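You operate a simulated robot arm through the tools that you are given. There is no shell and no other tool.

You run a simulated robot arm. Do the job below in one go: nothing can be reset, and whatever is moved stays where it is left.

JOB
Clamp the long lug in the jig and rub its rust off.
Fine: Lay the long steel lug in the jig nest and shut the toggle clamp, fingers clear of its pad; rub with the blue rubbing block and put it back; open the clamp last. Drop, pinch and damage nothing, leave nothing switched on. Where these are worked on the way, their far stop is far enough and under half their travel is too little: toggle clamp. What is to be rubbed or washed off counts as gone when no trace of it is left.

Only the result counts: the job must be done as asked and must still hold three seconds after the hand-in. Knocking over, shifting, dropping, spilling or breaking anything else fails it.

ROBOT AND FRAMES
A 7-joint arm with a fingered hand, fixed in place. Base frame: the origin is at the foot of the arm, x ahead of it, y to its left, z up; the work surface is at about z = 0.8. Readings come in m, rad, newtons and seconds.
Its first joint turns from -2.897 to 2.897 rad. Payload 4.7 kg.
Tool frame: the origin (TCP) lies between the finger pads and is the grasp point; the fingertips stand 0.036 m ahead of it; z points along the fingers, y is the line along which they close. Largest opening 0.12 m; the body of the gripper starts 0.042 m behind the TCP. The gripper is a hand of 5 fingers: y runs from the thumb to the fingers, the wrist lies at [-0.018, -0.122, -0.21] in the tool frame, and closing takes about 1.5 s.
Orientation is that of the tool frame in the base frame, as [roll, pitch, yaw] about the fixed x, y, z axes, in that order (R = Rz(yaw) Ry(pitch) Rx(roll)). With the fingers straight down and the wrist toward the robot, the tool's x, y and z point along [0, 1, 0], [1, 0, 0] and [0, 0, -1] of the base frame.

CONTROLS
- The arm moves only by the tool play_rows. Its argument "series" is a list of rows, each an object (a shift or turn left out is 0, a gripper value left out holds the last) with "offset": the shift along the tool's x, y, z in mm, a list of three; "dr": the turn, a rotation vector about the tool's x, y, z in rad, a list of three. In form: [{"offset": [dx, dy, dz], "dr": [ax, ay, az]}, ...]. A call has 1 to 20 rows; each row shifts and turns the commanded pose from where the row before left it, along the tool's axes as they then stand. "grip" is the opening, from 0 (shut) to 1 (fully open), set as the call begins (left out, the last holds). Rows are played at 5 a second. More than 0.05 m and 0.15 rad between two rows, or a gripper value outside its range, and nothing of the call is played. Where a pose cannot be reached the arm comes as near as it can. A force on the tool above 50 N (or 10 N above the force at the start of the call, whichever is more), or a blocked arm, ends the call early, and 0.2 s more pass. Each finger travels about 0.045 m/s and halts on what it meets, pressing with about 27 N; the grip force reading is that of the motor and also rises with nothing between the fingers. The clock runs only during rows and for 0.2 s after the last one: add rows that do not move to give the fingers time. It gives the time, the measured TCP pose, the force on the tool (base axes), the opening and the grip force at its end, in the units of the frame above (readings bear some noise), with the torque about the TCP (base axes, N m) and any sound that the robot's microphone picked up, and new pictures: "show" is both (left out), scene, wrist or none.
- Cameras (640 x 400 px; columns grow to the right, rows downward): "scene" is fixed at [0.4081, 0.5006, 1.4434]; the picture's right is [-0.99, -0.15, 0.00], its down [-0.12, 0.80, -0.59] and it looks along [0.09, -0.58, -0.81] (base axes); focal length 214 px, centre (320, 200). "wrist" rides on the gripper at [0.073, -0.091, -0.143] in the tool frame; the picture's right is [-0.80, 0.28, -0.53], its down [-0.53, -0.73, 0.42] and it looks along [-0.27, 0.62, 0.74] (tool axes); focal length 234 px, centre (320, 200). There is no depth. A picture from a camera that has moved, and an enlarged one, comes with that camera's place and axes in the base frame and with its lens. The place of the scene camera against the robot may be out by one fixed shift of up to 0.018 m in any direction.
- move_fingers(index, middle, ring, little, thumb_bend, thumb_turn): sets how far each is bent, from 0 (flat) to 1 (curled in); at 0.3 the hand is open as for a grip, at 0.7 the pads meet at the TCP. One left out holds its place. A second passes; each finger stops where it meets its share of the squeeze, and holds until it gets a number again. A gripper value or a shape takes the hand back. It gives what a move gives, with no picture; readings hold the bend of each and the force on index, middle, ring, little, thumb and palm. thumb_turn goes from beside the hand (0) to across from the fingers (1), as for a grip.
- hand_shape(shape): the hand has 5 fingers and takes this shape, open, in about a second: jaw (thumb against the fingers, like two jaws); tri (thumb and two fingers); tip (a fingertip pinch); poke (one finger out to press); point (the index stretched); flat (the hand flat); cup (the hand cupped); fist (a fist). The gripper value then closes the fingers along that shape, each until it touches; the sizes above hold for jaw. It gives what a move gives, with no picture.
- close_up(camera, box): a new picture of the part [left, top, right, bottom] of that camera's present view, enlarged. The clock stands still meanwhile.
- finish_job(): hands the job in; it is judged then, once.

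Nothing tells you positions but the pictures and the camera data. Unless the task says otherwise, let go and move clear before handing in.

The tools are called after "Request:" as name(argument=value, ...) on one line, values as JSON. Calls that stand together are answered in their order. play_rows: Moves the arm, as the interface text tells. Its arguments: {"type":"object","properties":{"series":{"type":"array","items":{"type":"object","properties":{"offset":{"type":"array","items":{"type":"number"}},"dr":{"type":"array","items":{"type":"number"}}}}},"grip":{"type":"number"},"show":{"type":"string","enum":["both","scene","wrist","none"]}},"required":["series"]} The other tools are called the same way: hand_shape (shape) gives the hand a shape; move_fingers (index, middle, ring, little, thumb_bend, thumb_turn) moves the fingers one by one; close_up (camera, box) takes an enlarged picture of a part of a camera's view; finish_job () hands the job in.

At the start:

```text
t: 0.0
eef_pos: [0.4496, 0.3775, 1.1882]
ee_rot: [3.141, -0.001, 1.571]
force: [-0.1, 0.3, 0.2]
torque: [0.01, 0.0, 0.01]
gripper_width: 0.1196
grasp_force: 0.0
shape: jaw
bend: [0.3, 0.3, 0.3, 0.3, 0.3, 0.98]
finger forces: [0.1, 0.0, 0.1, 0.0, 0.1, 0.1]
```

scene: 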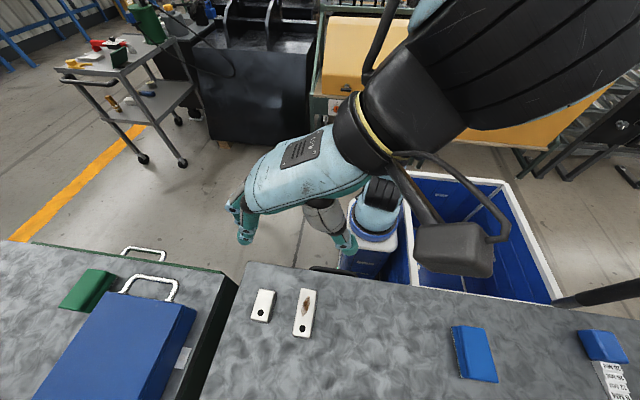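
wrist: 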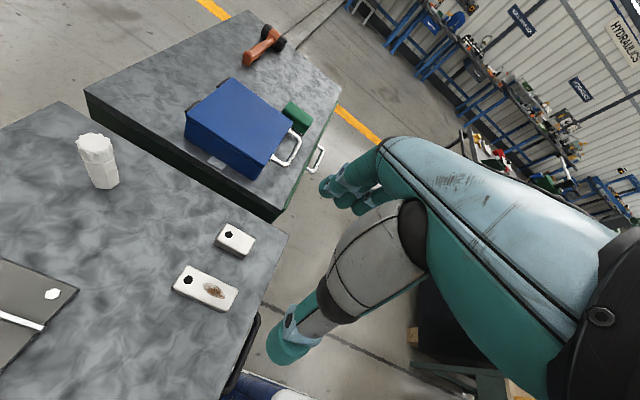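

The scene shows two lugs near x≈0.46, y≈0.41, the longer one with rust, and two blue blocks further right. A grey jig shows only partly at the wrist picture's left edge. I'll enlarge parts of both views before moving.

Request:
close_up(camera="scene", box=[400, 280, 640, 400])

Request:
close_up(camera="scene", box=[220, 260, 380, 360])

Request:
close_up(camera="wrist", box=[0, 100, 320, 400])

```text
2.67 times, centred on (520, 340) of scene
camera zoom: at [0.4081, 0.5006, 1.4434], right [-0.99, -0.15, 0.0], down [-0.12, 0.8, -0.59], along [0.09, -0.58, -0.81], focal length 572 px, centre (-213, -173)
```

zoom: 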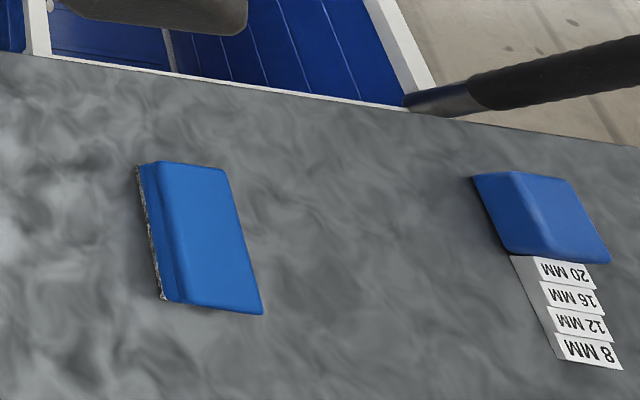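

```text
4.00 times, centred on (300, 310) of scene
camera zoom: at [0.4081, 0.5006, 1.4434], right [-0.99, -0.15, 0.0], down [-0.12, 0.8, -0.59], along [0.09, -0.58, -0.81], focal length 858 px, centre (400, -240)
```

zoom: 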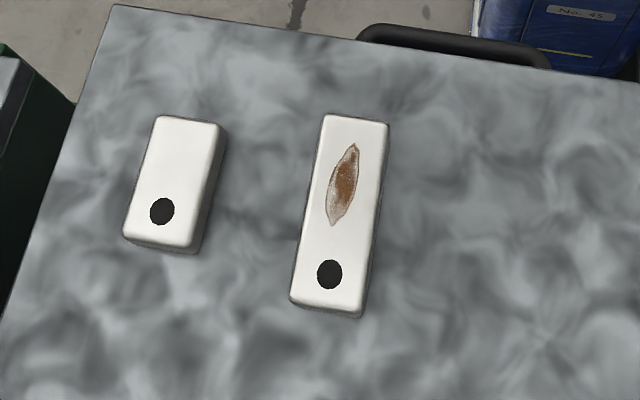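

```text
1.33 times, centred on (160, 250) of wrist
camera zoom: at [0.3598, 0.4504, 1.3309], right [0.28, -0.8, 0.53], down [-0.73, -0.53, -0.42], along [0.62, -0.27, -0.74], focal length 312 px, centre (533, 133)
```

zoom: 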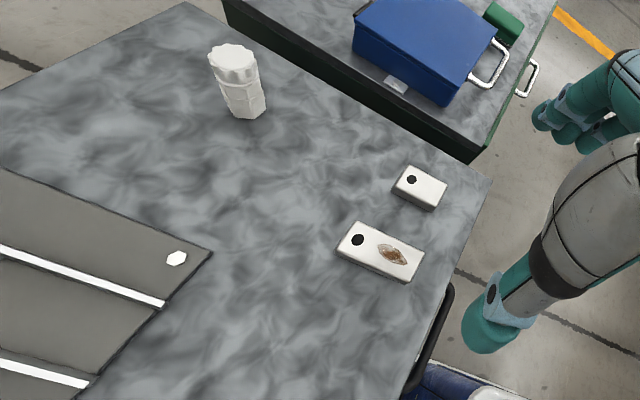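

The block with the gritty underside near (0.04, 0.44) is the rubbing block; the other blue thing is a labelled gauge set. I'll turn the hand left and back so the wrist camera shows the jig.

Request:
play_rows(series=[{"dr": [0, 0, -0.15]}, {"dr": [0, 0, -0.15]}, {"dr": [0, 0, -0.15]}, {"dr": [0, 0, -0.15]}, {"dr": [0, 0, -0.15]}, {"dr": [0, 0, -0.15]}, {"dr": [0, 0, -0.15]}, {"offset": [39, -8, 0]}, {"offset": [39, -8, 0]}, {"offset": [39, -8, 0]}, {"offset": [39, -8, 0]}, {"offset": [0, 0, 0]}])

```text
t: 2.6
eef_pos: [0.2989, 0.4269, 1.1893]
ee_rot: [3.141, -0.001, 2.619]
force: [-0.4, -0.7, -0.3]
torque: [0.0, 0.01, 0.01]
gripper_width: 0.1198
grasp_force: 0.0
shape: jaw
bend: [0.3, 0.3, 0.3, 0.3, 0.3, 0.98]
finger forces: [0.0, 0.0, 0.0, 0.0, 0.0, 0.0]
camera wrist: at [0.191, 0.3841, 1.3311], right [0.84, -0.16, 0.53], down [0.1, -0.9, -0.42], along [0.54, 0.41, -0.74], focal length 234 px, centre (320, 200)
```

scene: 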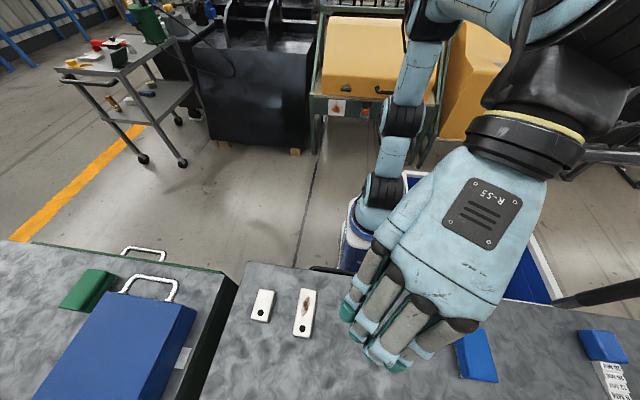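
wrist: 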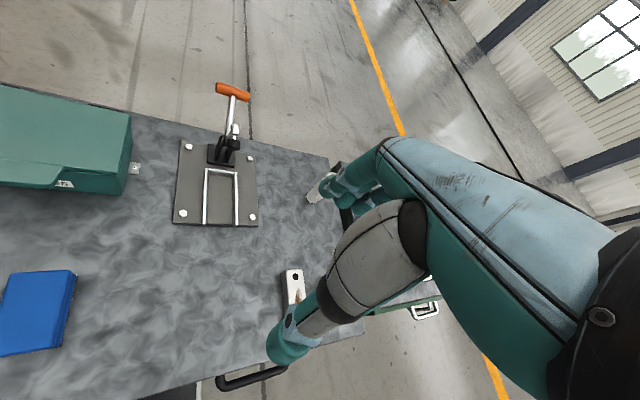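

The jig is now in view: a plate with a U-shaped nest open toward the robot's side and an upright clamp lever with an orange handle behind it. I'll enlarge it, the lug and the blue block.

Request:
close_up(camera="wrist", box=[150, 70, 290, 240])

Request:
close_up(camera="wrist", box=[0, 80, 160, 360])

```text
2.35 times, centred on (220, 155) of wrist
camera zoom: at [0.191, 0.3841, 1.3311], right [0.84, -0.16, 0.53], down [0.1, -0.9, -0.42], along [0.54, 0.41, -0.74], focal length 551 px, centre (555, 306)
```

zoom: 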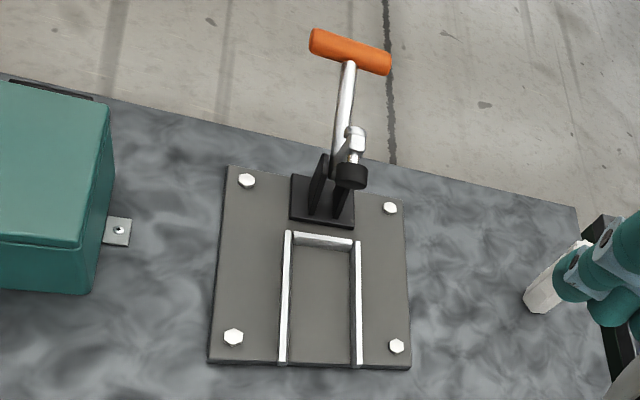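

```text
1.43 times, centred on (80, 220) of wrist
camera zoom: at [0.191, 0.3841, 1.3311], right [0.84, -0.16, 0.53], down [0.1, -0.9, -0.42], along [0.54, 0.41, -0.74], focal length 334 px, centre (663, 171)
```

zoom: 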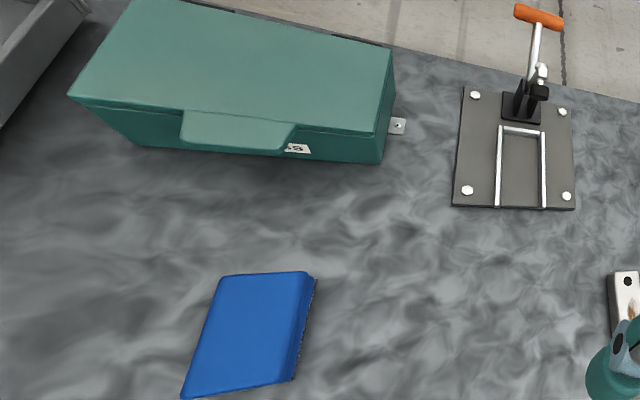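

The clamp stands open with its handle up and the pad arm raised. I'll shift back and turn further so the camera faces the jig squarely.

Request:
play_rows(series=[{"offset": [31, -26, 0], "dr": [0, 0, 0]}, {"offset": [31, -26, 0]}, {"offset": [31, -26, 0]}, {"offset": [31, -26, 0]}, {"dr": [0, 0, -0.125]}, {"dr": [0, 0, -0.125]}, {"dr": [0, 0, -0.125]}, {"dr": [0, 0, -0.125]}, {"offset": [0, 0, 0]}])

```text
t: 4.6
eef_pos: [0.1402, 0.3984, 1.1885]
ee_rot: [-3.14, 0.002, 3.123]
force: [0.7, 0.8, 0.2]
torque: [0.01, -0.01, 0.01]
gripper_width: 0.1198
grasp_force: 0.0
shape: jaw
bend: [0.3, 0.3, 0.3, 0.3, 0.3, 0.98]
finger forces: [0.0, 0.0, 0.1, 0.0, 0.0, 0.0]
camera wrist: at [0.0661, 0.3093, 1.3311], right [0.81, 0.26, 0.53], down [0.52, -0.74, -0.42], along [0.28, 0.62, -0.74], focal length 234 px, centre (320, 200)
```

scene: 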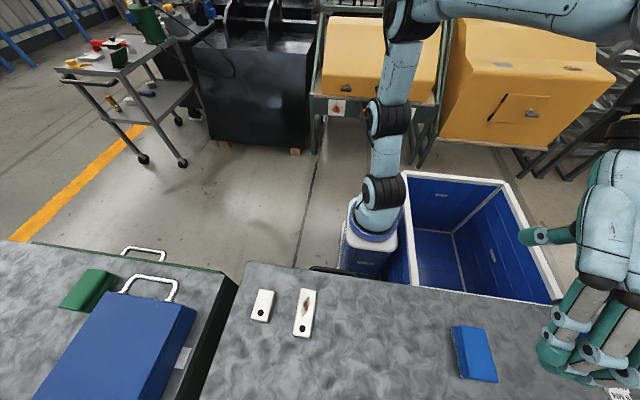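
wrist: 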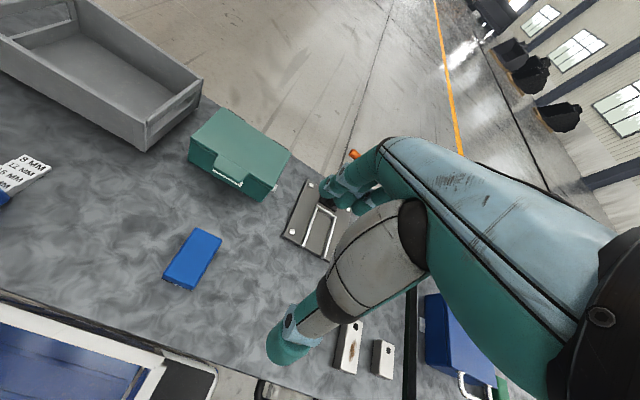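

The blue block sits at about (0.05, 0.44) and the teal box left of the jig. I want a side view of the clamp, so I'll turn the hand back and go lower on the jig's left side, above the box.

Request:
play_rows(series=[{"dr": [0, 0, 0.1293]}, {"dr": [0, 0, 0.1293]}, {"dr": [0, 0, 0.1293]}, {"dr": [0, 0, 0.1293]}, {"dr": [0, 0, 0.1293]}, {"dr": [0, 0, 0.1293]}, {"dr": [0, 0, 0.1293]}, {"dr": [0, 0, 0.1293]}, {"dr": [0, 0, 0.1293]}, {"dr": [0, 0, 0.1293]}, {"dr": [0, 0, 0.1293]}, {"dr": [0, 0, 0.1293]}, {"offset": [25.5, -10, 34.6]}, {"offset": [25.5, -10, 34.6]}, {"offset": [25.5, -10, 34.6]}, {"offset": [25.5, -10, 34.6]}, {"offset": [0, 0, 0]}])

```text
t: 8.2
eef_pos: [0.1005, 0.502, 1.0482]
ee_rot: [3.141, 0.0, 1.567]
force: [0.2, -0.1, -0.4]
torque: [0.04, -0.01, -0.02]
gripper_width: 0.1196
grasp_force: 0.1
shape: jaw
bend: [0.3, 0.3, 0.3, 0.3, 0.3, 0.98]
finger forces: [0.0, 0.0, 0.1, 0.1, 0.1, 0.0]
camera wrist: at [0.01, 0.574, 1.1911], right [0.28, -0.8, 0.53], down [-0.73, -0.53, -0.42], along [0.62, -0.27, -0.74], focal length 234 px, centre (320, 200)
```

scene: 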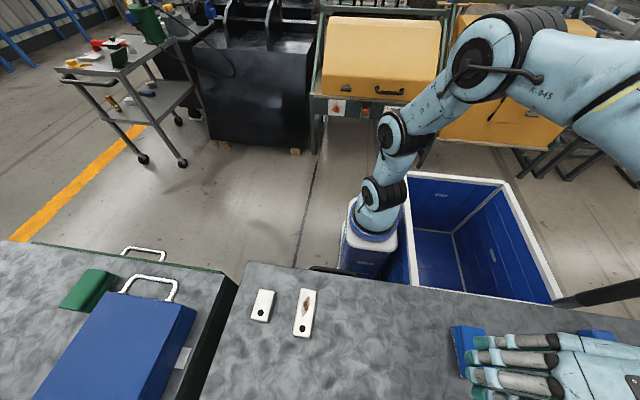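
wrist: 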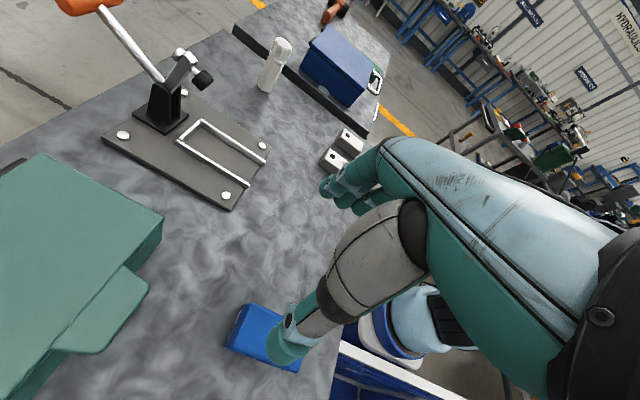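

Request:
close_up(camera="wrist", box=[40, 0, 300, 215])

Request:
close_up(camera="wrist", box=[130, 20, 230, 140])

Request:
close_up(camera="wrist", box=[280, 100, 400, 200])

```text
1.86 times, centred on (170, 108) of wrist
camera zoom: at [0.01, 0.574, 1.1911], right [0.28, -0.8, 0.53], down [-0.73, -0.53, -0.42], along [0.62, -0.27, -0.74], focal length 436 px, centre (599, 372)
```

zoom: 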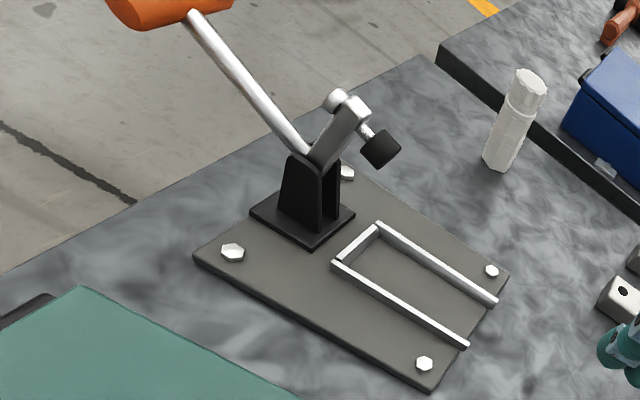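

```text
3.33 times, centred on (180, 80) of wrist
camera zoom: at [0.01, 0.574, 1.1911], right [0.28, -0.8, 0.53], down [-0.73, -0.53, -0.42], along [0.62, -0.27, -0.74], focal length 781 px, centre (787, 600)
```

zoom: 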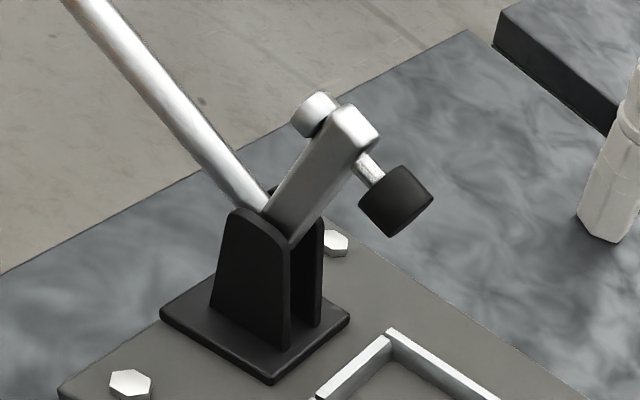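

```text
4.00 times, centred on (340, 150) of wrist
camera zoom: at [0.01, 0.574, 1.1911], right [0.28, -0.8, 0.53], down [-0.73, -0.53, -0.42], along [0.62, -0.27, -0.74], focal length 937 px, centre (240, 400)
```

zoom: 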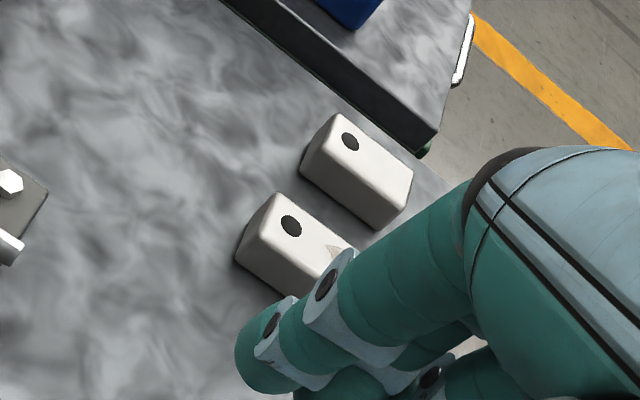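

The side view shows the clamp pivot near (0.29, 0.756, 0.88), its lever leaning back to about (0.29, 0.85, 0.93), and the pad arm up in front. Next I go over to the lug for a close look.

Request:
play_rows(series=[{"offset": [-15.7, 44, 0]}, {"offset": [-15.7, 44, 0]}, {"offset": [-15.7, 44, 0]}, {"offset": [-15.7, 44, 0]}, {"offset": [-15.7, 44, 0]}, {"offset": [-15.7, 44, 0]}, {"offset": [-15.7, 44, 0]}, {"offset": [-15.7, 44, 0]}, {"offset": [-15.7, 44, 0]}, {"offset": [0, 0, 35]}, {"offset": [0, 0, 35]}, {"offset": [0, 0, 35]}, {"offset": [0, 0, 0]}])

```text
t: 11.0
eef_pos: [0.4961, 0.3596, 0.9454]
ee_rot: [3.141, 0.001, 1.569]
force: [0.4, -0.2, -0.5]
torque: [0.04, 0.01, -0.01]
gripper_width: 0.1198
grasp_force: 0.0
shape: jaw
bend: [0.3, 0.3, 0.3, 0.3, 0.3, 0.98]
finger forces: [0.1, 0.0, 0.1, 0.0, 0.0, 0.0]
camera wrist: at [0.405, 0.4322, 1.0879], right [0.28, -0.8, 0.53], down [-0.73, -0.53, -0.42], along [0.62, -0.27, -0.74], focal length 234 px, centre (320, 200)
```

scene: 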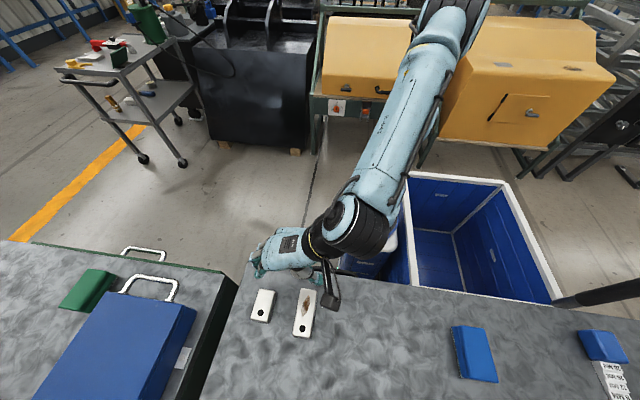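
wrist: 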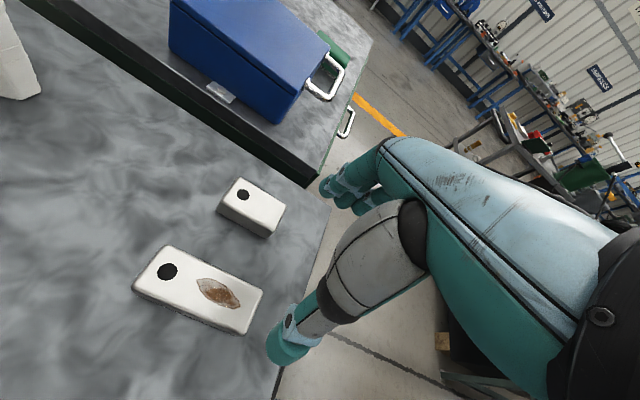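

Request:
close_up(camera="wrist", box=[110, 160, 310, 360])

```text
2.00 times, centred on (210, 260) of wrist
camera zoom: at [0.405, 0.4322, 1.0879], right [0.28, -0.8, 0.53], down [-0.73, -0.53, -0.42], along [0.62, -0.27, -0.74], focal length 468 px, centre (540, 80)
```

zoom: 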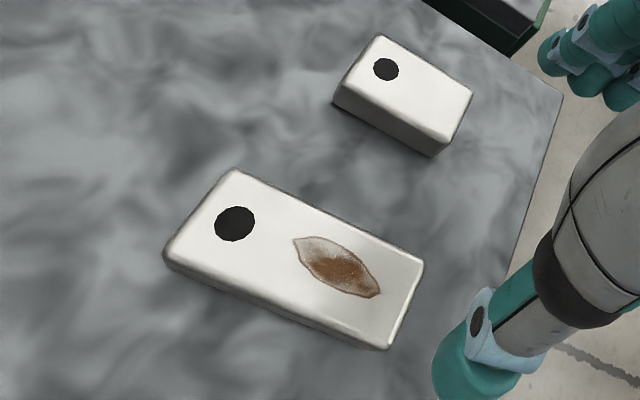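

Request:
close_up(camera="wrist", box=[120, 235, 280, 345])

Request:
close_up(camera="wrist", box=[125, 235, 185, 305])

Request:
close_up(camera="scene", box=[230, 250, 350, 350])

```text
3.64 times, centred on (200, 290) of wrist
camera zoom: at [0.405, 0.4322, 1.0879], right [0.28, -0.8, 0.53], down [-0.73, -0.53, -0.42], along [0.62, -0.27, -0.74], focal length 852 px, centre (756, -127)
```

zoom: 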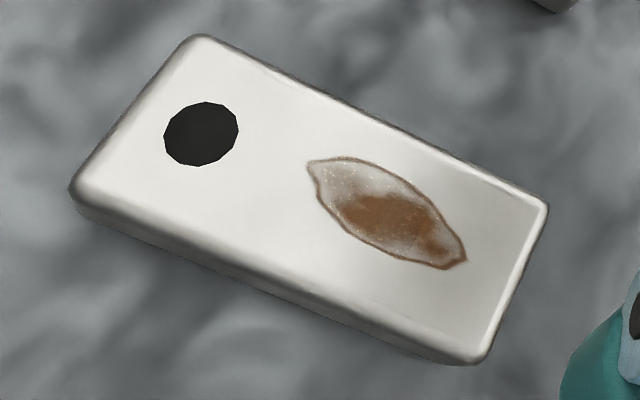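

```text
5.71 times, centred on (155, 270) of wrist
camera zoom: at [0.405, 0.4322, 1.0879], right [0.28, -0.8, 0.53], down [-0.73, -0.53, -0.42], along [0.62, -0.27, -0.74], focal length 1338 px, centre (1263, -200)
```

zoom: 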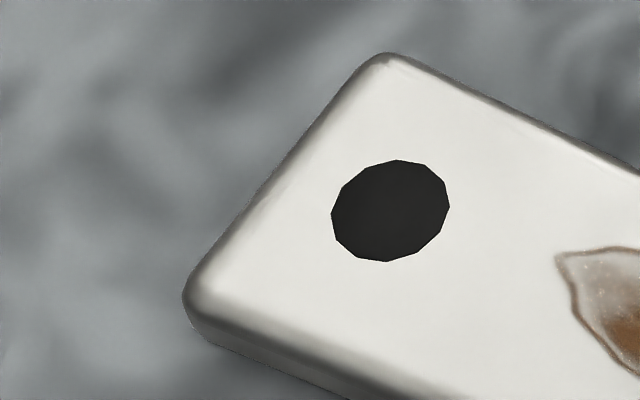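

```text
4.00 times, centred on (290, 300) of scene
camera zoom: at [0.4081, 0.5006, 1.4434], right [-0.99, -0.15, 0.0], down [-0.12, 0.8, -0.59], along [0.09, -0.58, -0.81], focal length 858 px, centre (440, -200)
```

zoom: 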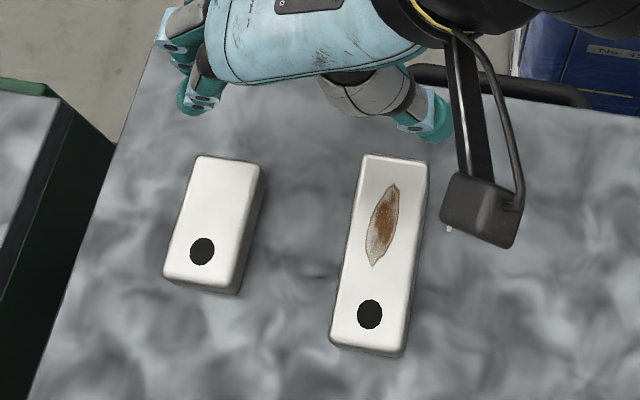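

The long lug lies along y, centred about (0.453, 0.414), roughly 43 × 107 mm, hole toward +y and rust toward −y, so it can go into the nest as it lies. I'll part-close the hand here and look at where the fingertips are.

Request:
play_rows(series=[{"offset": [0, 0, 0]}, {"offset": [0, 0, 0]}, {"offset": [0, 0, 0]}, {"offset": [0, 0, 0]}, {"offset": [0, 0, 0]}], grip=0.6)

Request:
close_up(camera="scene", box=[220, 220, 360, 340])

Request:
close_up(camera="wrist", box=[120, 130, 440, 400])

```text
t: 12.2
eef_pos: [0.4961, 0.3588, 0.9453]
ee_rot: [-3.14, 0.001, 1.569]
force: [-0.4, -0.7, -0.9]
torque: [0.02, -0.01, -0.01]
gripper_width: 0.0722
grasp_force: 0.0
shape: jaw
bend: [0.74, 0.41, 0.38, 0.42, 0.65, 1.0]
finger forces: [0.0, 0.0, 0.0, 0.1, 0.1, 0.0]
camera wrist: at [0.4049, 0.4323, 1.0882], right [0.28, -0.8, 0.53], down [-0.73, -0.53, -0.42], along [0.62, -0.27, -0.74], focal length 234 px, centre (320, 200)
```

scene: 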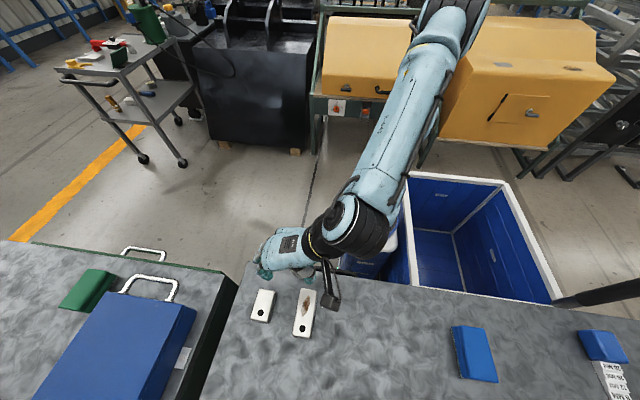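
wrist: 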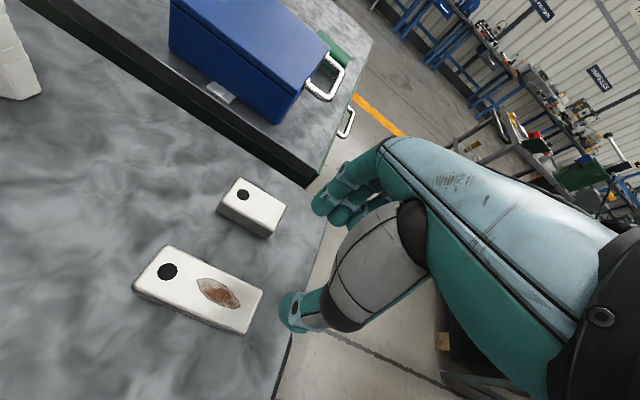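

```text
3.33 times, centred on (290, 280) of scene
camera zoom: at [0.4081, 0.5006, 1.4434], right [-0.99, -0.15, 0.0], down [-0.12, 0.8, -0.59], along [0.09, -0.58, -0.81], focal length 715 px, centre (420, -67)
```

zoom: 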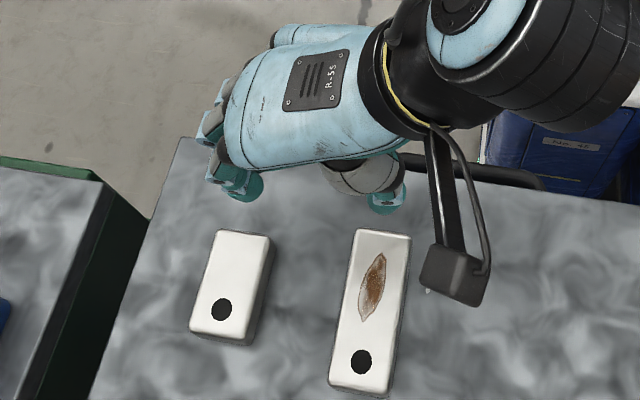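

```text
1.48 times, centred on (280, 265) of wrist
camera zoom: at [0.4049, 0.4323, 1.0882], right [0.28, -0.8, 0.53], down [-0.73, -0.53, -0.42], along [0.62, -0.27, -0.74], focal length 347 px, centre (379, 104)
```

zoom: 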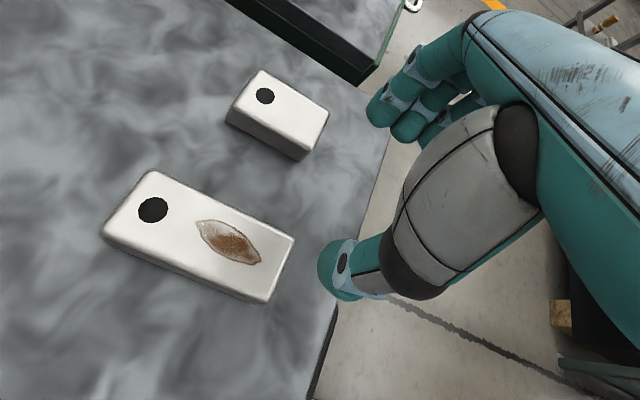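

Request:
play_rows(series=[{"offset": [0, 0, 0]}, {"offset": [0, 0, 0]}, {"offset": [0, 0, 0]}], show="none")

```text
t: 13.0
eef_pos: [0.4951, 0.3593, 0.9464]
ee_rot: [3.141, 0.002, 1.568]
force: [1.1, 0.2, -0.1]
torque: [0.01, 0.01, 0.05]
gripper_width: 0.0727
grasp_force: 0.1
shape: jaw
bend: [0.74, 0.41, 0.38, 0.42, 0.65, 1.0]
finger forces: [0.0, 0.0, 0.1, 0.1, 0.1, 0.1]
```

The jaws now stand about 72 mm apart with tips about 40 mm below the TCP. Before picking the lug I want the nest rails' height, so I'll take a lower side view of the jig from beyond the blue block.

Request:
play_rows(series=[{"offset": [0, 0, -35]}, {"offset": [0, 0, -35]}, {"offset": [0, 0, -35]}, {"offset": [10, -43.5, 0]}, {"offset": [10, -43.5, 0]}, {"offset": [10, -43.5, 0]}, {"offset": [10, -43.5, 0]}, {"offset": [10, -43.5, 0]}, {"offset": [10, -43.5, 0]}, {"offset": [10, -43.5, 0]}, {"offset": [10, -43.5, 0]}, {"offset": [10, -43.5, 0]}, {"offset": [10, -43.5, 0]}, {"offset": [0, 0, 39]}, {"offset": [0, 0, 39]}, {"offset": [0, 0, 39]}, {"offset": [0, 0, 0]}])

Request:
close_up(camera="wrist", box=[140, 20, 300, 140])

Request:
close_up(camera="wrist", box=[200, 40, 280, 110])

Request:
close_up(camera="wrist", box=[100, 0, 240, 90])

```text
t: 16.6
eef_pos: [0.0611, 0.4597, 0.9324]
ee_rot: [3.141, 0.0, 1.567]
force: [-0.3, -0.4, 0.2]
torque: [0.0, -0.01, -0.02]
gripper_width: 0.0721
grasp_force: 0.1
shape: jaw
bend: [0.74, 0.41, 0.38, 0.42, 0.66, 1.0]
finger forces: [0.0, 0.0, 0.0, 0.0, 0.1, 0.0]
camera wrist: at [-0.0297, 0.533, 1.0747], right [0.28, -0.8, 0.53], down [-0.73, -0.53, -0.42], along [0.62, -0.27, -0.74], focal length 234 px, centre (320, 200)
```

scene: 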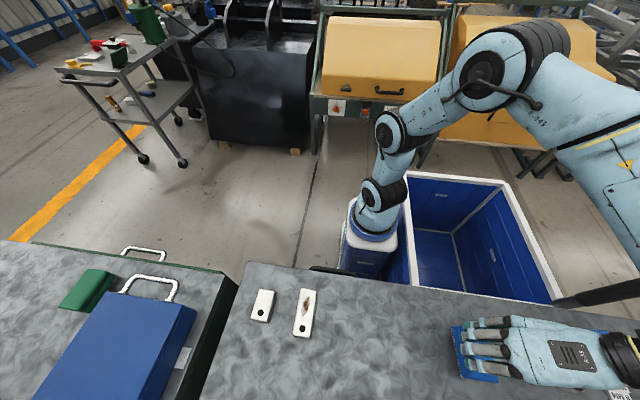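
wrist: 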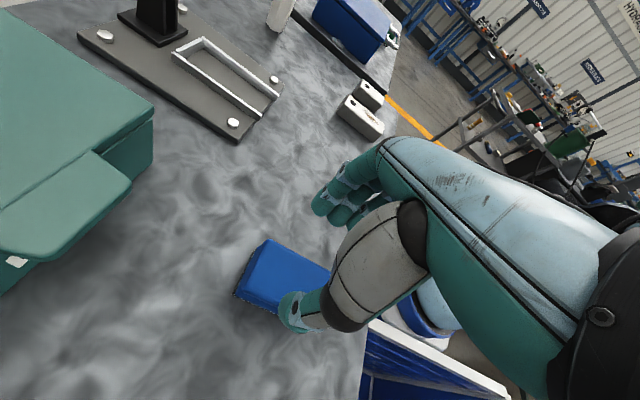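

```text
3.33 times, centred on (220, 80) of wrist
camera zoom: at [-0.0297, 0.533, 1.0747], right [0.28, -0.8, 0.53], down [-0.73, -0.53, -0.42], along [0.62, -0.27, -0.74], focal length 781 px, centre (653, 600)
```

zoom: 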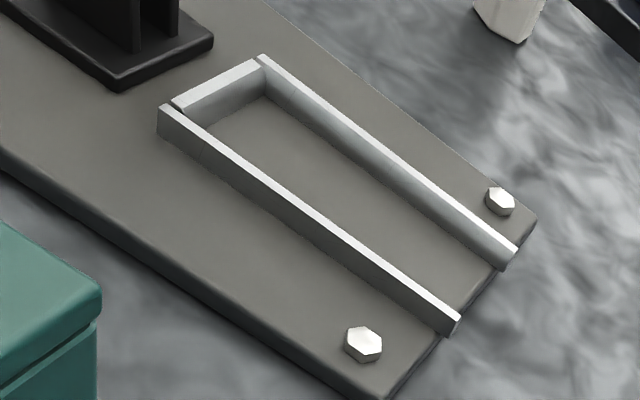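

```text
5.71 times, centred on (240, 75) of wrist
camera zoom: at [-0.0297, 0.533, 1.0747], right [0.28, -0.8, 0.53], down [-0.73, -0.53, -0.42], along [0.62, -0.27, -0.74], focal length 1338 px, centre (777, 914)
```

zoom: 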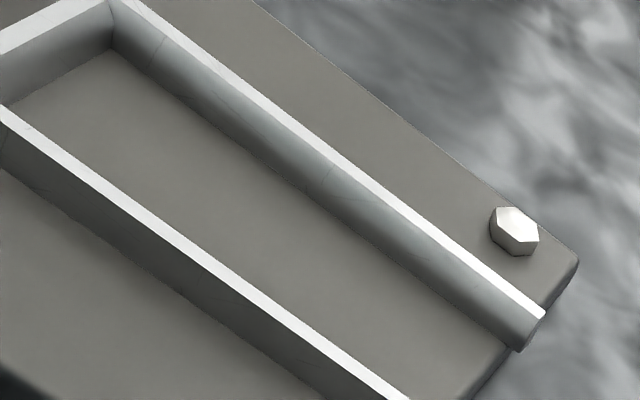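

```text
4.44 times, centred on (170, 45) of wrist
camera zoom: at [-0.0297, 0.533, 1.0747], right [0.28, -0.8, 0.53], down [-0.73, -0.53, -0.42], along [0.62, -0.27, -0.74], focal length 1041 px, centre (987, 889)
```

zoom: 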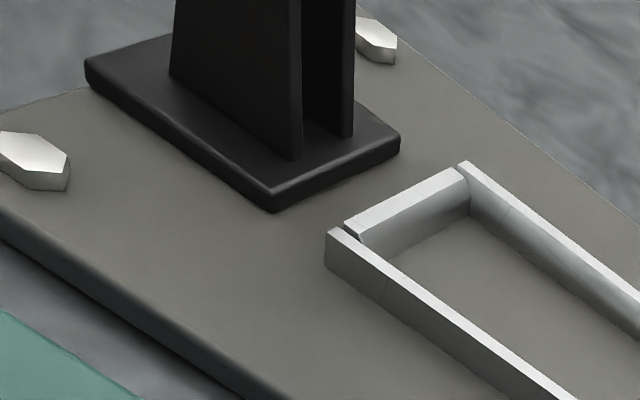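

The nest rails are thin and roughly 12 mm tall, so I need to know exactly how the lug and the fingertips fit. I'll enlarge the rails' ends.

Request:
close_up(camera="wrist", box=[245, 70, 285, 95])

Request:
close_up(camera="wrist", box=[225, 95, 265, 130])

Request:
close_up(camera="wrist", box=[165, 30, 215, 65])

Request:
close_up(camera="wrist", box=[330, 70, 400, 140])

Request:
close_up(camera="wrist", box=[220, 230, 340, 340])

```text
16.00 times, centred on (265, 82) of wrist
camera zoom: at [-0.0297, 0.533, 1.0747], right [0.28, -0.8, 0.53], down [-0.73, -0.53, -0.42], along [0.62, -0.27, -0.74], focal length 3747 px, centre (1200, 2080)
```

zoom: 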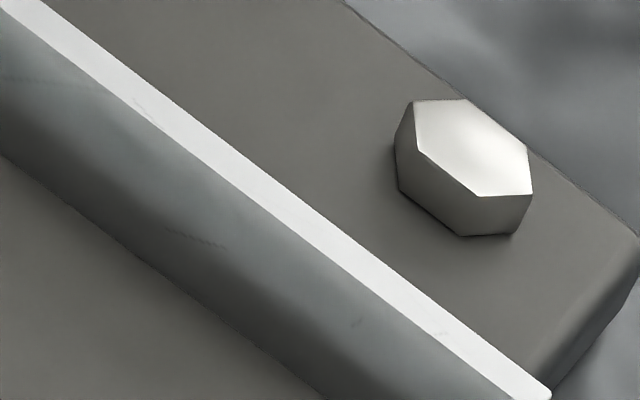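

```text
11.43 times, centred on (245, 112) of wrist
camera zoom: at [-0.0297, 0.533, 1.0747], right [0.28, -0.8, 0.53], down [-0.73, -0.53, -0.42], along [0.62, -0.27, -0.74], focal length 2676 px, centre (1177, 1200)
```

zoom: 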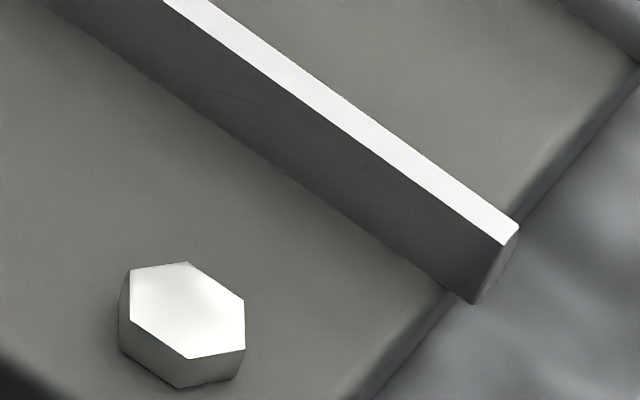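

```text
11.43 times, centred on (190, 48) of wrist
camera zoom: at [-0.0297, 0.533, 1.0747], right [0.28, -0.8, 0.53], down [-0.73, -0.53, -0.42], along [0.62, -0.27, -0.74], focal length 2676 px, centre (1806, 1943)
```

zoom: 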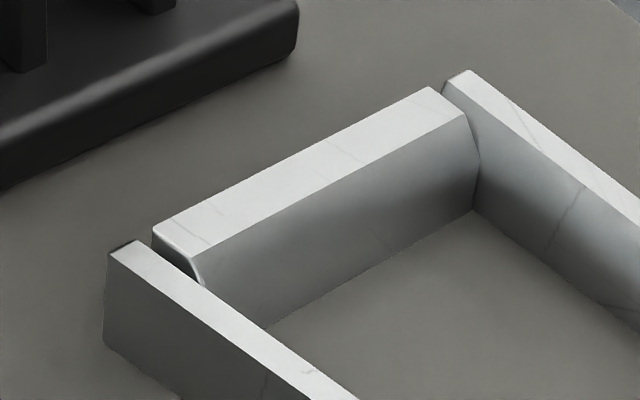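

```text
5.71 times, centred on (365, 105) of wrist
camera zoom: at [-0.0297, 0.533, 1.0747], right [0.28, -0.8, 0.53], down [-0.73, -0.53, -0.42], along [0.62, -0.27, -0.74], focal length 1338 px, centre (63, 743)
```

zoom: 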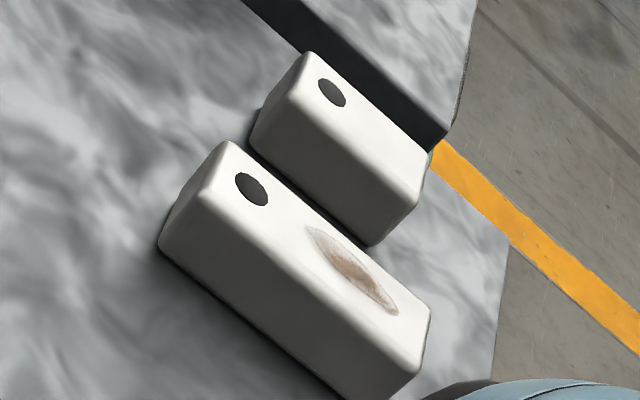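

```text
3.64 times, centred on (280, 285) of wrist
camera zoom: at [-0.0297, 0.533, 1.0747], right [0.28, -0.8, 0.53], down [-0.73, -0.53, -0.42], along [0.62, -0.27, -0.74], focal length 852 px, centre (466, -109)
```

zoom: 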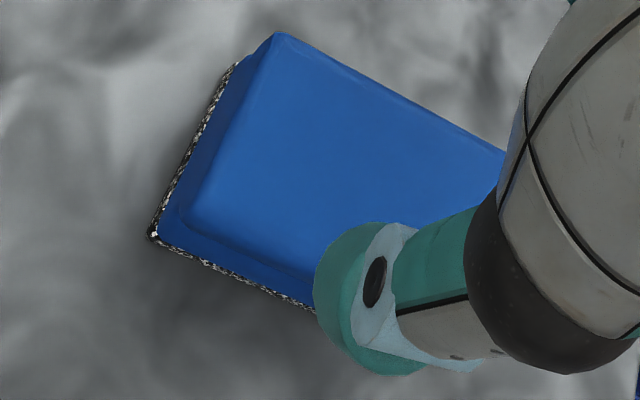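

Request:
close_up(camera="wrist", box=[335, 85, 385, 140])

Request:
close_up(camera="wrist", box=[345, 75, 390, 115])

```text
7.27 times, centred on (360, 112) of wrist
camera zoom: at [-0.0297, 0.533, 1.0747], right [0.28, -0.8, 0.53], down [-0.73, -0.53, -0.42], along [0.62, -0.27, -0.74], focal length 1703 px, centre (29, 836)
```

zoom: 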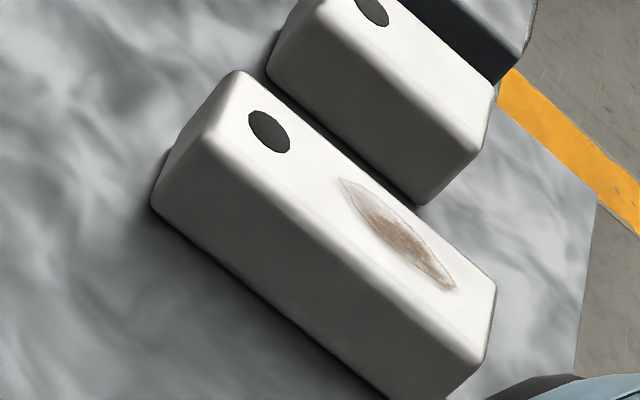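

```text
10.00 times, centred on (368, 95) of wrist
camera zoom: at [-0.0297, 0.533, 1.0747], right [0.28, -0.8, 0.53], down [-0.73, -0.53, -0.42], along [0.62, -0.27, -0.74], focal length 2342 px, centre (-155, 1250)
```

zoom: 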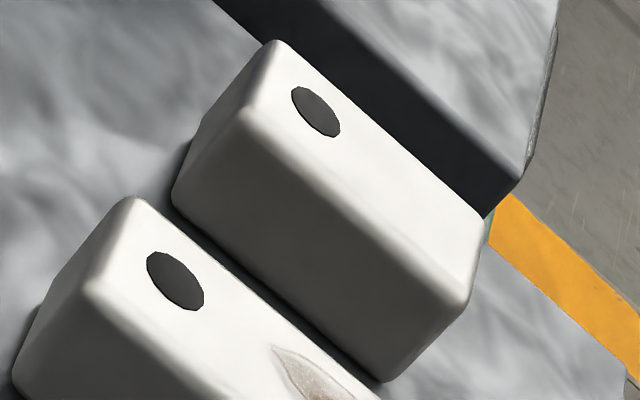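

I take the lug as about 105 × 41 × 28 mm and the nest as about 61 mm wide inside (x 0.259–0.320), with its back fence at y≈0.706 and rails 12 mm tall. I'll go back over the lug with the jaws part-closed and come down just above it.

Request:
play_rows(series=[{"offset": [0, 0, -39]}, {"offset": [0, 0, -39]}, {"offset": [0, 0, -39]}, {"offset": [-3.9, 43.4, 0]}, {"offset": [-3.9, 43.4, 0]}, {"offset": [-3.9, 43.4, 0]}, {"offset": [-3.9, 43.4, 0]}, {"offset": [-3.9, 43.4, 0]}, {"offset": [-3.9, 43.4, 0]}, {"offset": [-3.9, 43.4, 0]}, {"offset": [-3.9, 43.4, 0]}, {"offset": [-3.9, 43.4, 0]}, {"offset": [0, 0, 38]}, {"offset": [0, 0, 38]}, {"offset": [0, 0, 38]}, {"offset": [0, 0, 38]}, {"offset": [0, 0, 0]}])

Request:
close_up(camera="scene", box=[240, 240, 380, 350])

Request:
close_up(camera="wrist", box=[200, 150, 440, 340])

```text
t: 20.2
eef_pos: [0.4511, 0.4227, 0.8971]
ee_rot: [-3.141, 0.0, 1.569]
force: [-0.4, 0.3, 0.4]
torque: [-0.01, -0.02, -0.04]
gripper_width: 0.0725
grasp_force: 0.1
shape: jaw
bend: [0.74, 0.41, 0.38, 0.42, 0.66, 1.0]
finger forces: [0.0, 0.0, 0.0, 0.0, 0.0, 0.1]
camera wrist: at [0.3607, 0.4962, 1.0394], right [0.28, -0.8, 0.53], down [-0.73, -0.53, -0.42], along [0.62, -0.27, -0.74], focal length 234 px, centre (320, 200)
```

scene: 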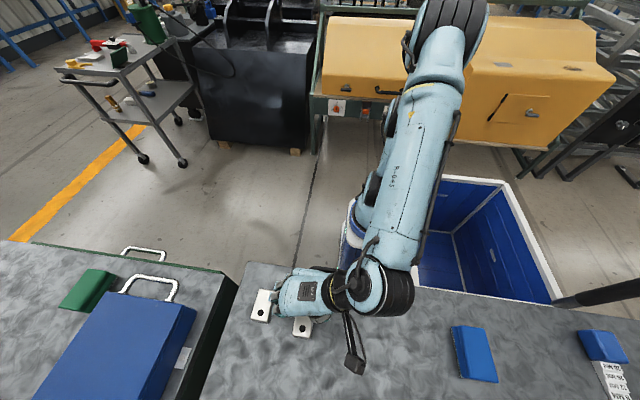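
wrist: 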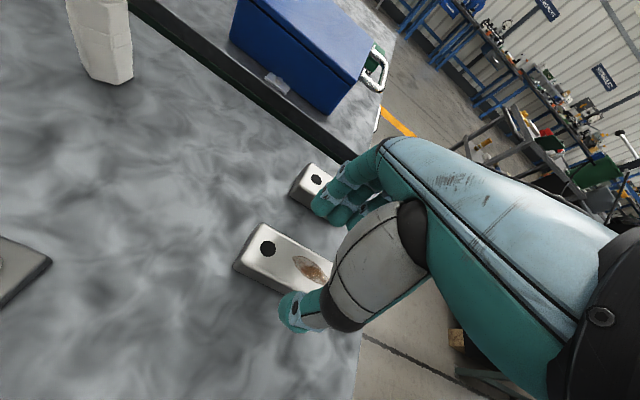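

```text
3.64 times, centred on (310, 295) of scene
camera zoom: at [0.4081, 0.5006, 1.4434], right [-0.99, -0.15, 0.0], down [-0.12, 0.8, -0.59], along [0.09, -0.58, -0.81], focal length 780 px, centre (356, -146)
```

zoom: 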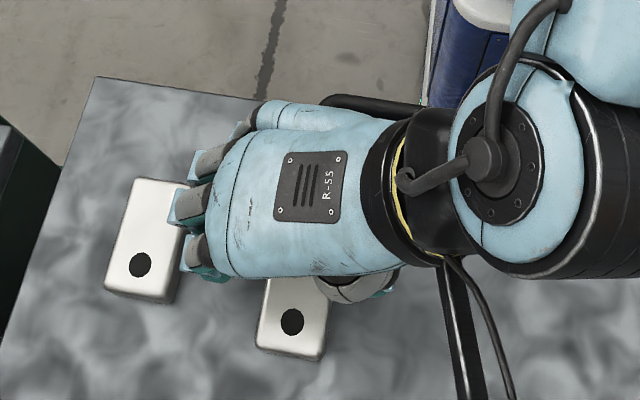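

```text
2.11 times, centred on (320, 245) of wrist
camera zoom: at [0.3607, 0.4962, 1.0394], right [0.28, -0.8, 0.53], down [-0.73, -0.53, -0.42], along [0.62, -0.27, -0.74], focal length 493 px, centre (320, 105)
```

zoom: 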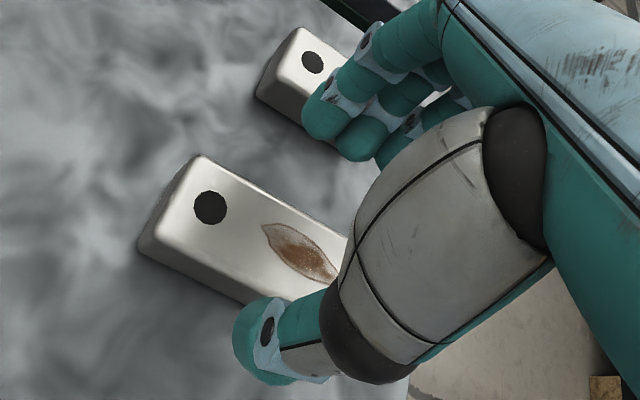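

The jaws straddle the long lug and the fingers pass about 20 mm from the small lug. I'll narrow the opening a little and come down so the tips reach the lug's top level, then check.

Request:
play_rows(series=[{"offset": [0, 0, 0]}, {"offset": [0, 0, 0]}, {"offset": [0, 0, 10]}, {"offset": [0, 0, 10]}, {"offset": [0, 0, 8]}, {"offset": [0, 0, 0]}], grip=0.53)

Request:
close_up(camera="wrist", box=[200, 150, 440, 340])

Request:
close_up(camera="scene", box=[240, 270, 340, 350])

```text
t: 21.6
eef_pos: [0.4522, 0.4225, 0.8699]
ee_rot: [-3.14, 0.0, 1.567]
force: [0.0, -0.9, 0.3]
torque: [0.0, -0.02, 0.02]
gripper_width: 0.0642
grasp_force: 0.1
shape: jaw
bend: [0.74, 0.44, 0.41, 0.4, 0.69, 1.0]
finger forces: [0.0, 0.0, 0.1, 0.1, 0.0, 0.1]
camera wrist: at [0.3611, 0.4966, 1.0126], right [0.28, -0.8, 0.53], down [-0.73, -0.53, -0.42], along [0.62, -0.27, -0.74], focal length 234 px, centre (320, 200)
```

scene: 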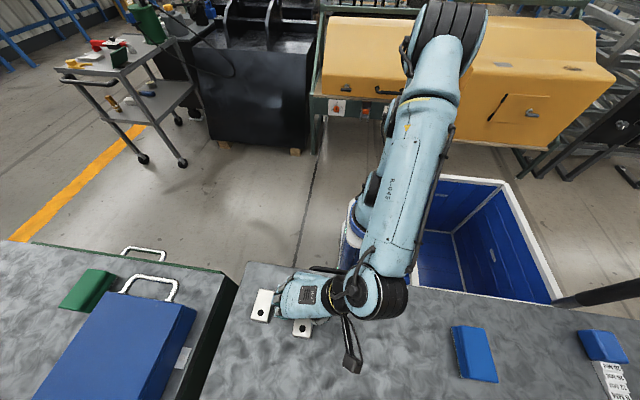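
wrist: 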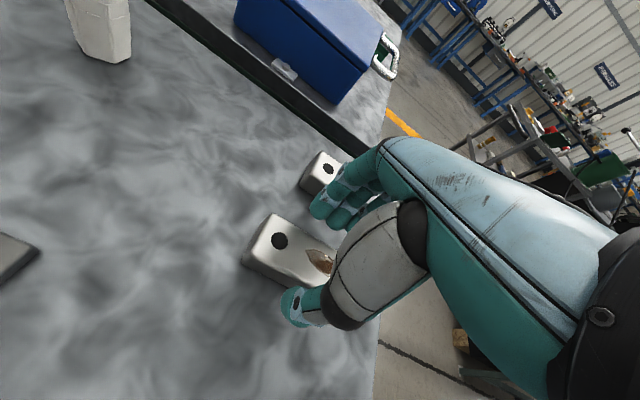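

```text
2.11 times, centred on (320, 245) of wrist
camera zoom: at [0.3611, 0.4966, 1.0126], right [0.28, -0.8, 0.53], down [-0.73, -0.53, -0.42], along [0.62, -0.27, -0.74], focal length 493 px, centre (320, 105)
```

zoom: 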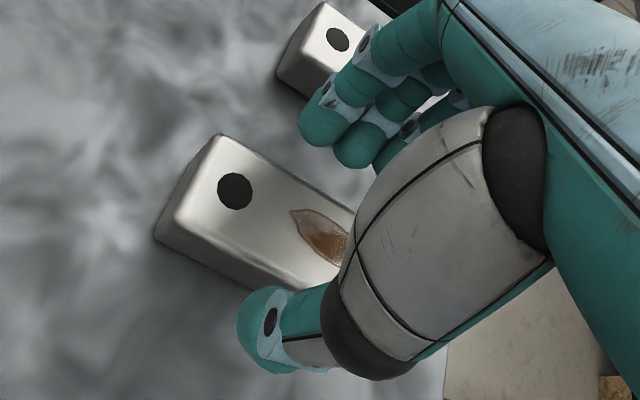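

```text
5.00 times, centred on (290, 310) of scene
camera zoom: at [0.4081, 0.5006, 1.4434], right [-0.99, -0.15, 0.0], down [-0.12, 0.8, -0.59], along [0.09, -0.58, -0.81], focal length 1072 px, centre (470, -350)
```

zoom: 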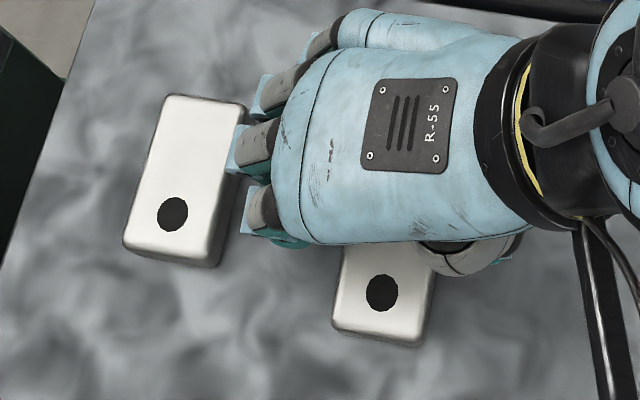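

Request:
play_rows(series=[{"offset": [0, 0, 7]}, {"offset": [0, 0, 7]}, {"offset": [0, 0, 5]}, {"offset": [0, 0, 0]}], show="wrist")

Request:
close_up(camera="wrist", box=[200, 150, 440, 340])

```text
t: 22.6
eef_pos: [0.4513, 0.4246, 0.8514]
ee_rot: [-3.141, 0.0, 1.567]
force: [0.1, 0.1, -0.1]
torque: [-0.02, 0.0, 0.01]
gripper_width: 0.0643
grasp_force: 0.1
shape: jaw
bend: [0.74, 0.44, 0.41, 0.4, 0.69, 1.0]
finger forces: [0.0, 0.0, 0.0, 0.1, 0.0, 0.0]
camera wrist: at [0.361, 0.497, 0.9936], right [0.28, -0.8, 0.53], down [-0.73, -0.53, -0.42], along [0.62, -0.27, -0.74], focal length 234 px, centre (320, 200)
```

wrist: 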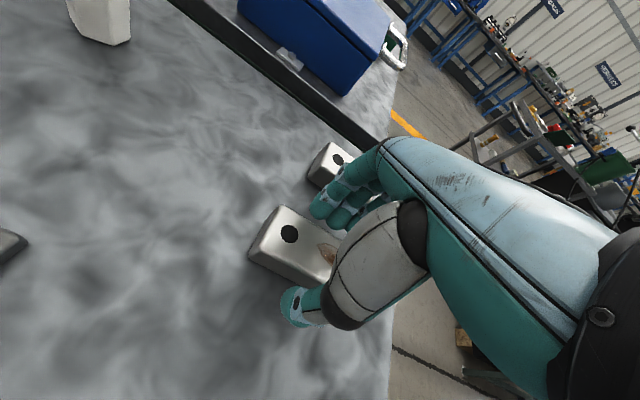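

```text
2.11 times, centred on (320, 245) of wrist
camera zoom: at [0.361, 0.497, 0.9936], right [0.28, -0.8, 0.53], down [-0.73, -0.53, -0.42], along [0.62, -0.27, -0.74], focal length 493 px, centre (320, 105)
```

zoom: 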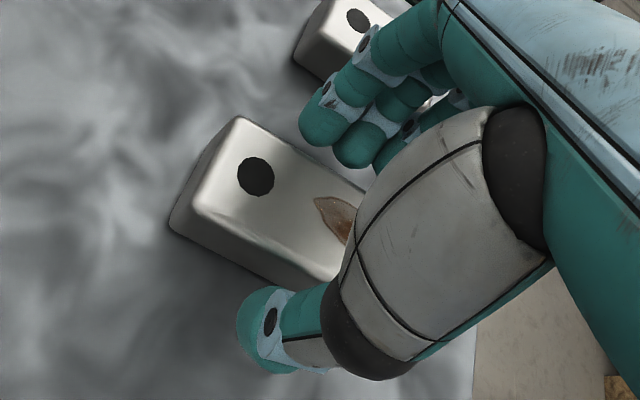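

No contact yet. I'll feel for the table with small steps to learn how far the tips reach.

Request:
play_rows(series=[{"offset": [0, 0, 2]}, {"offset": [0, 0, 2]}, {"offset": [0, 0, 0]}], show="none")

```text
t: 23.4
eef_pos: [0.4518, 0.4241, 0.8458]
ee_rot: [3.14, 0.0, 1.57]
force: [-0.1, 0.4, 0.7]
torque: [-0.02, -0.01, 0.01]
gripper_width: 0.0641
grasp_force: 0.1
shape: jaw
bend: [0.74, 0.44, 0.41, 0.4, 0.69, 1.0]
finger forces: [0.0, 0.0, 0.0, 0.1, 0.1, 0.0]
```

Request:
play_rows(series=[{"offset": [0, 0, 2]}, {"offset": [0, 0, 0]}], show="none")

```text
t: 24.0
eef_pos: [0.4514, 0.4245, 0.8447]
ee_rot: [-3.141, -0.001, 1.568]
force: [-0.7, -0.1, 0.2]
torque: [-0.03, 0.02, 0.0]
gripper_width: 0.0644
grasp_force: 0.1
shape: jaw
bend: [0.74, 0.44, 0.41, 0.4, 0.69, 1.0]
finger forces: [0.0, 0.0, 0.1, 0.0, 0.0, 0.1]
```

Request:
play_rows(series=[{"offset": [0, 0, 2]}, {"offset": [0, 0, 0]}], show="none")

```text
t: 24.6
eef_pos: [0.4523, 0.4246, 0.8436]
ee_rot: [3.141, 0.0, 1.57]
force: [0.6, -0.5, 0.5]
torque: [-0.05, -0.02, -0.03]
gripper_width: 0.064
grasp_force: 0.1
shape: jaw
bend: [0.74, 0.44, 0.41, 0.4, 0.69, 1.0]
finger forces: [0.0, 0.0, 0.0, 0.0, 0.0, 0.0]
```

Request:
play_rows(series=[{"offset": [0, 0, 2]}, {"offset": [0, 0, 0]}], show="none")

```text
t: 25.2
eef_pos: [0.4497, 0.4236, 0.8407]
ee_rot: [3.141, 0.0, 1.569]
force: [-1.0, 0.2, 0.0]
torque: [0.02, -0.03, -0.01]
gripper_width: 0.0641
grasp_force: 0.1
shape: jaw
bend: [0.74, 0.44, 0.41, 0.4, 0.69, 1.0]
finger forces: [0.1, 0.0, 0.0, 0.1, 0.0, 0.0]
```

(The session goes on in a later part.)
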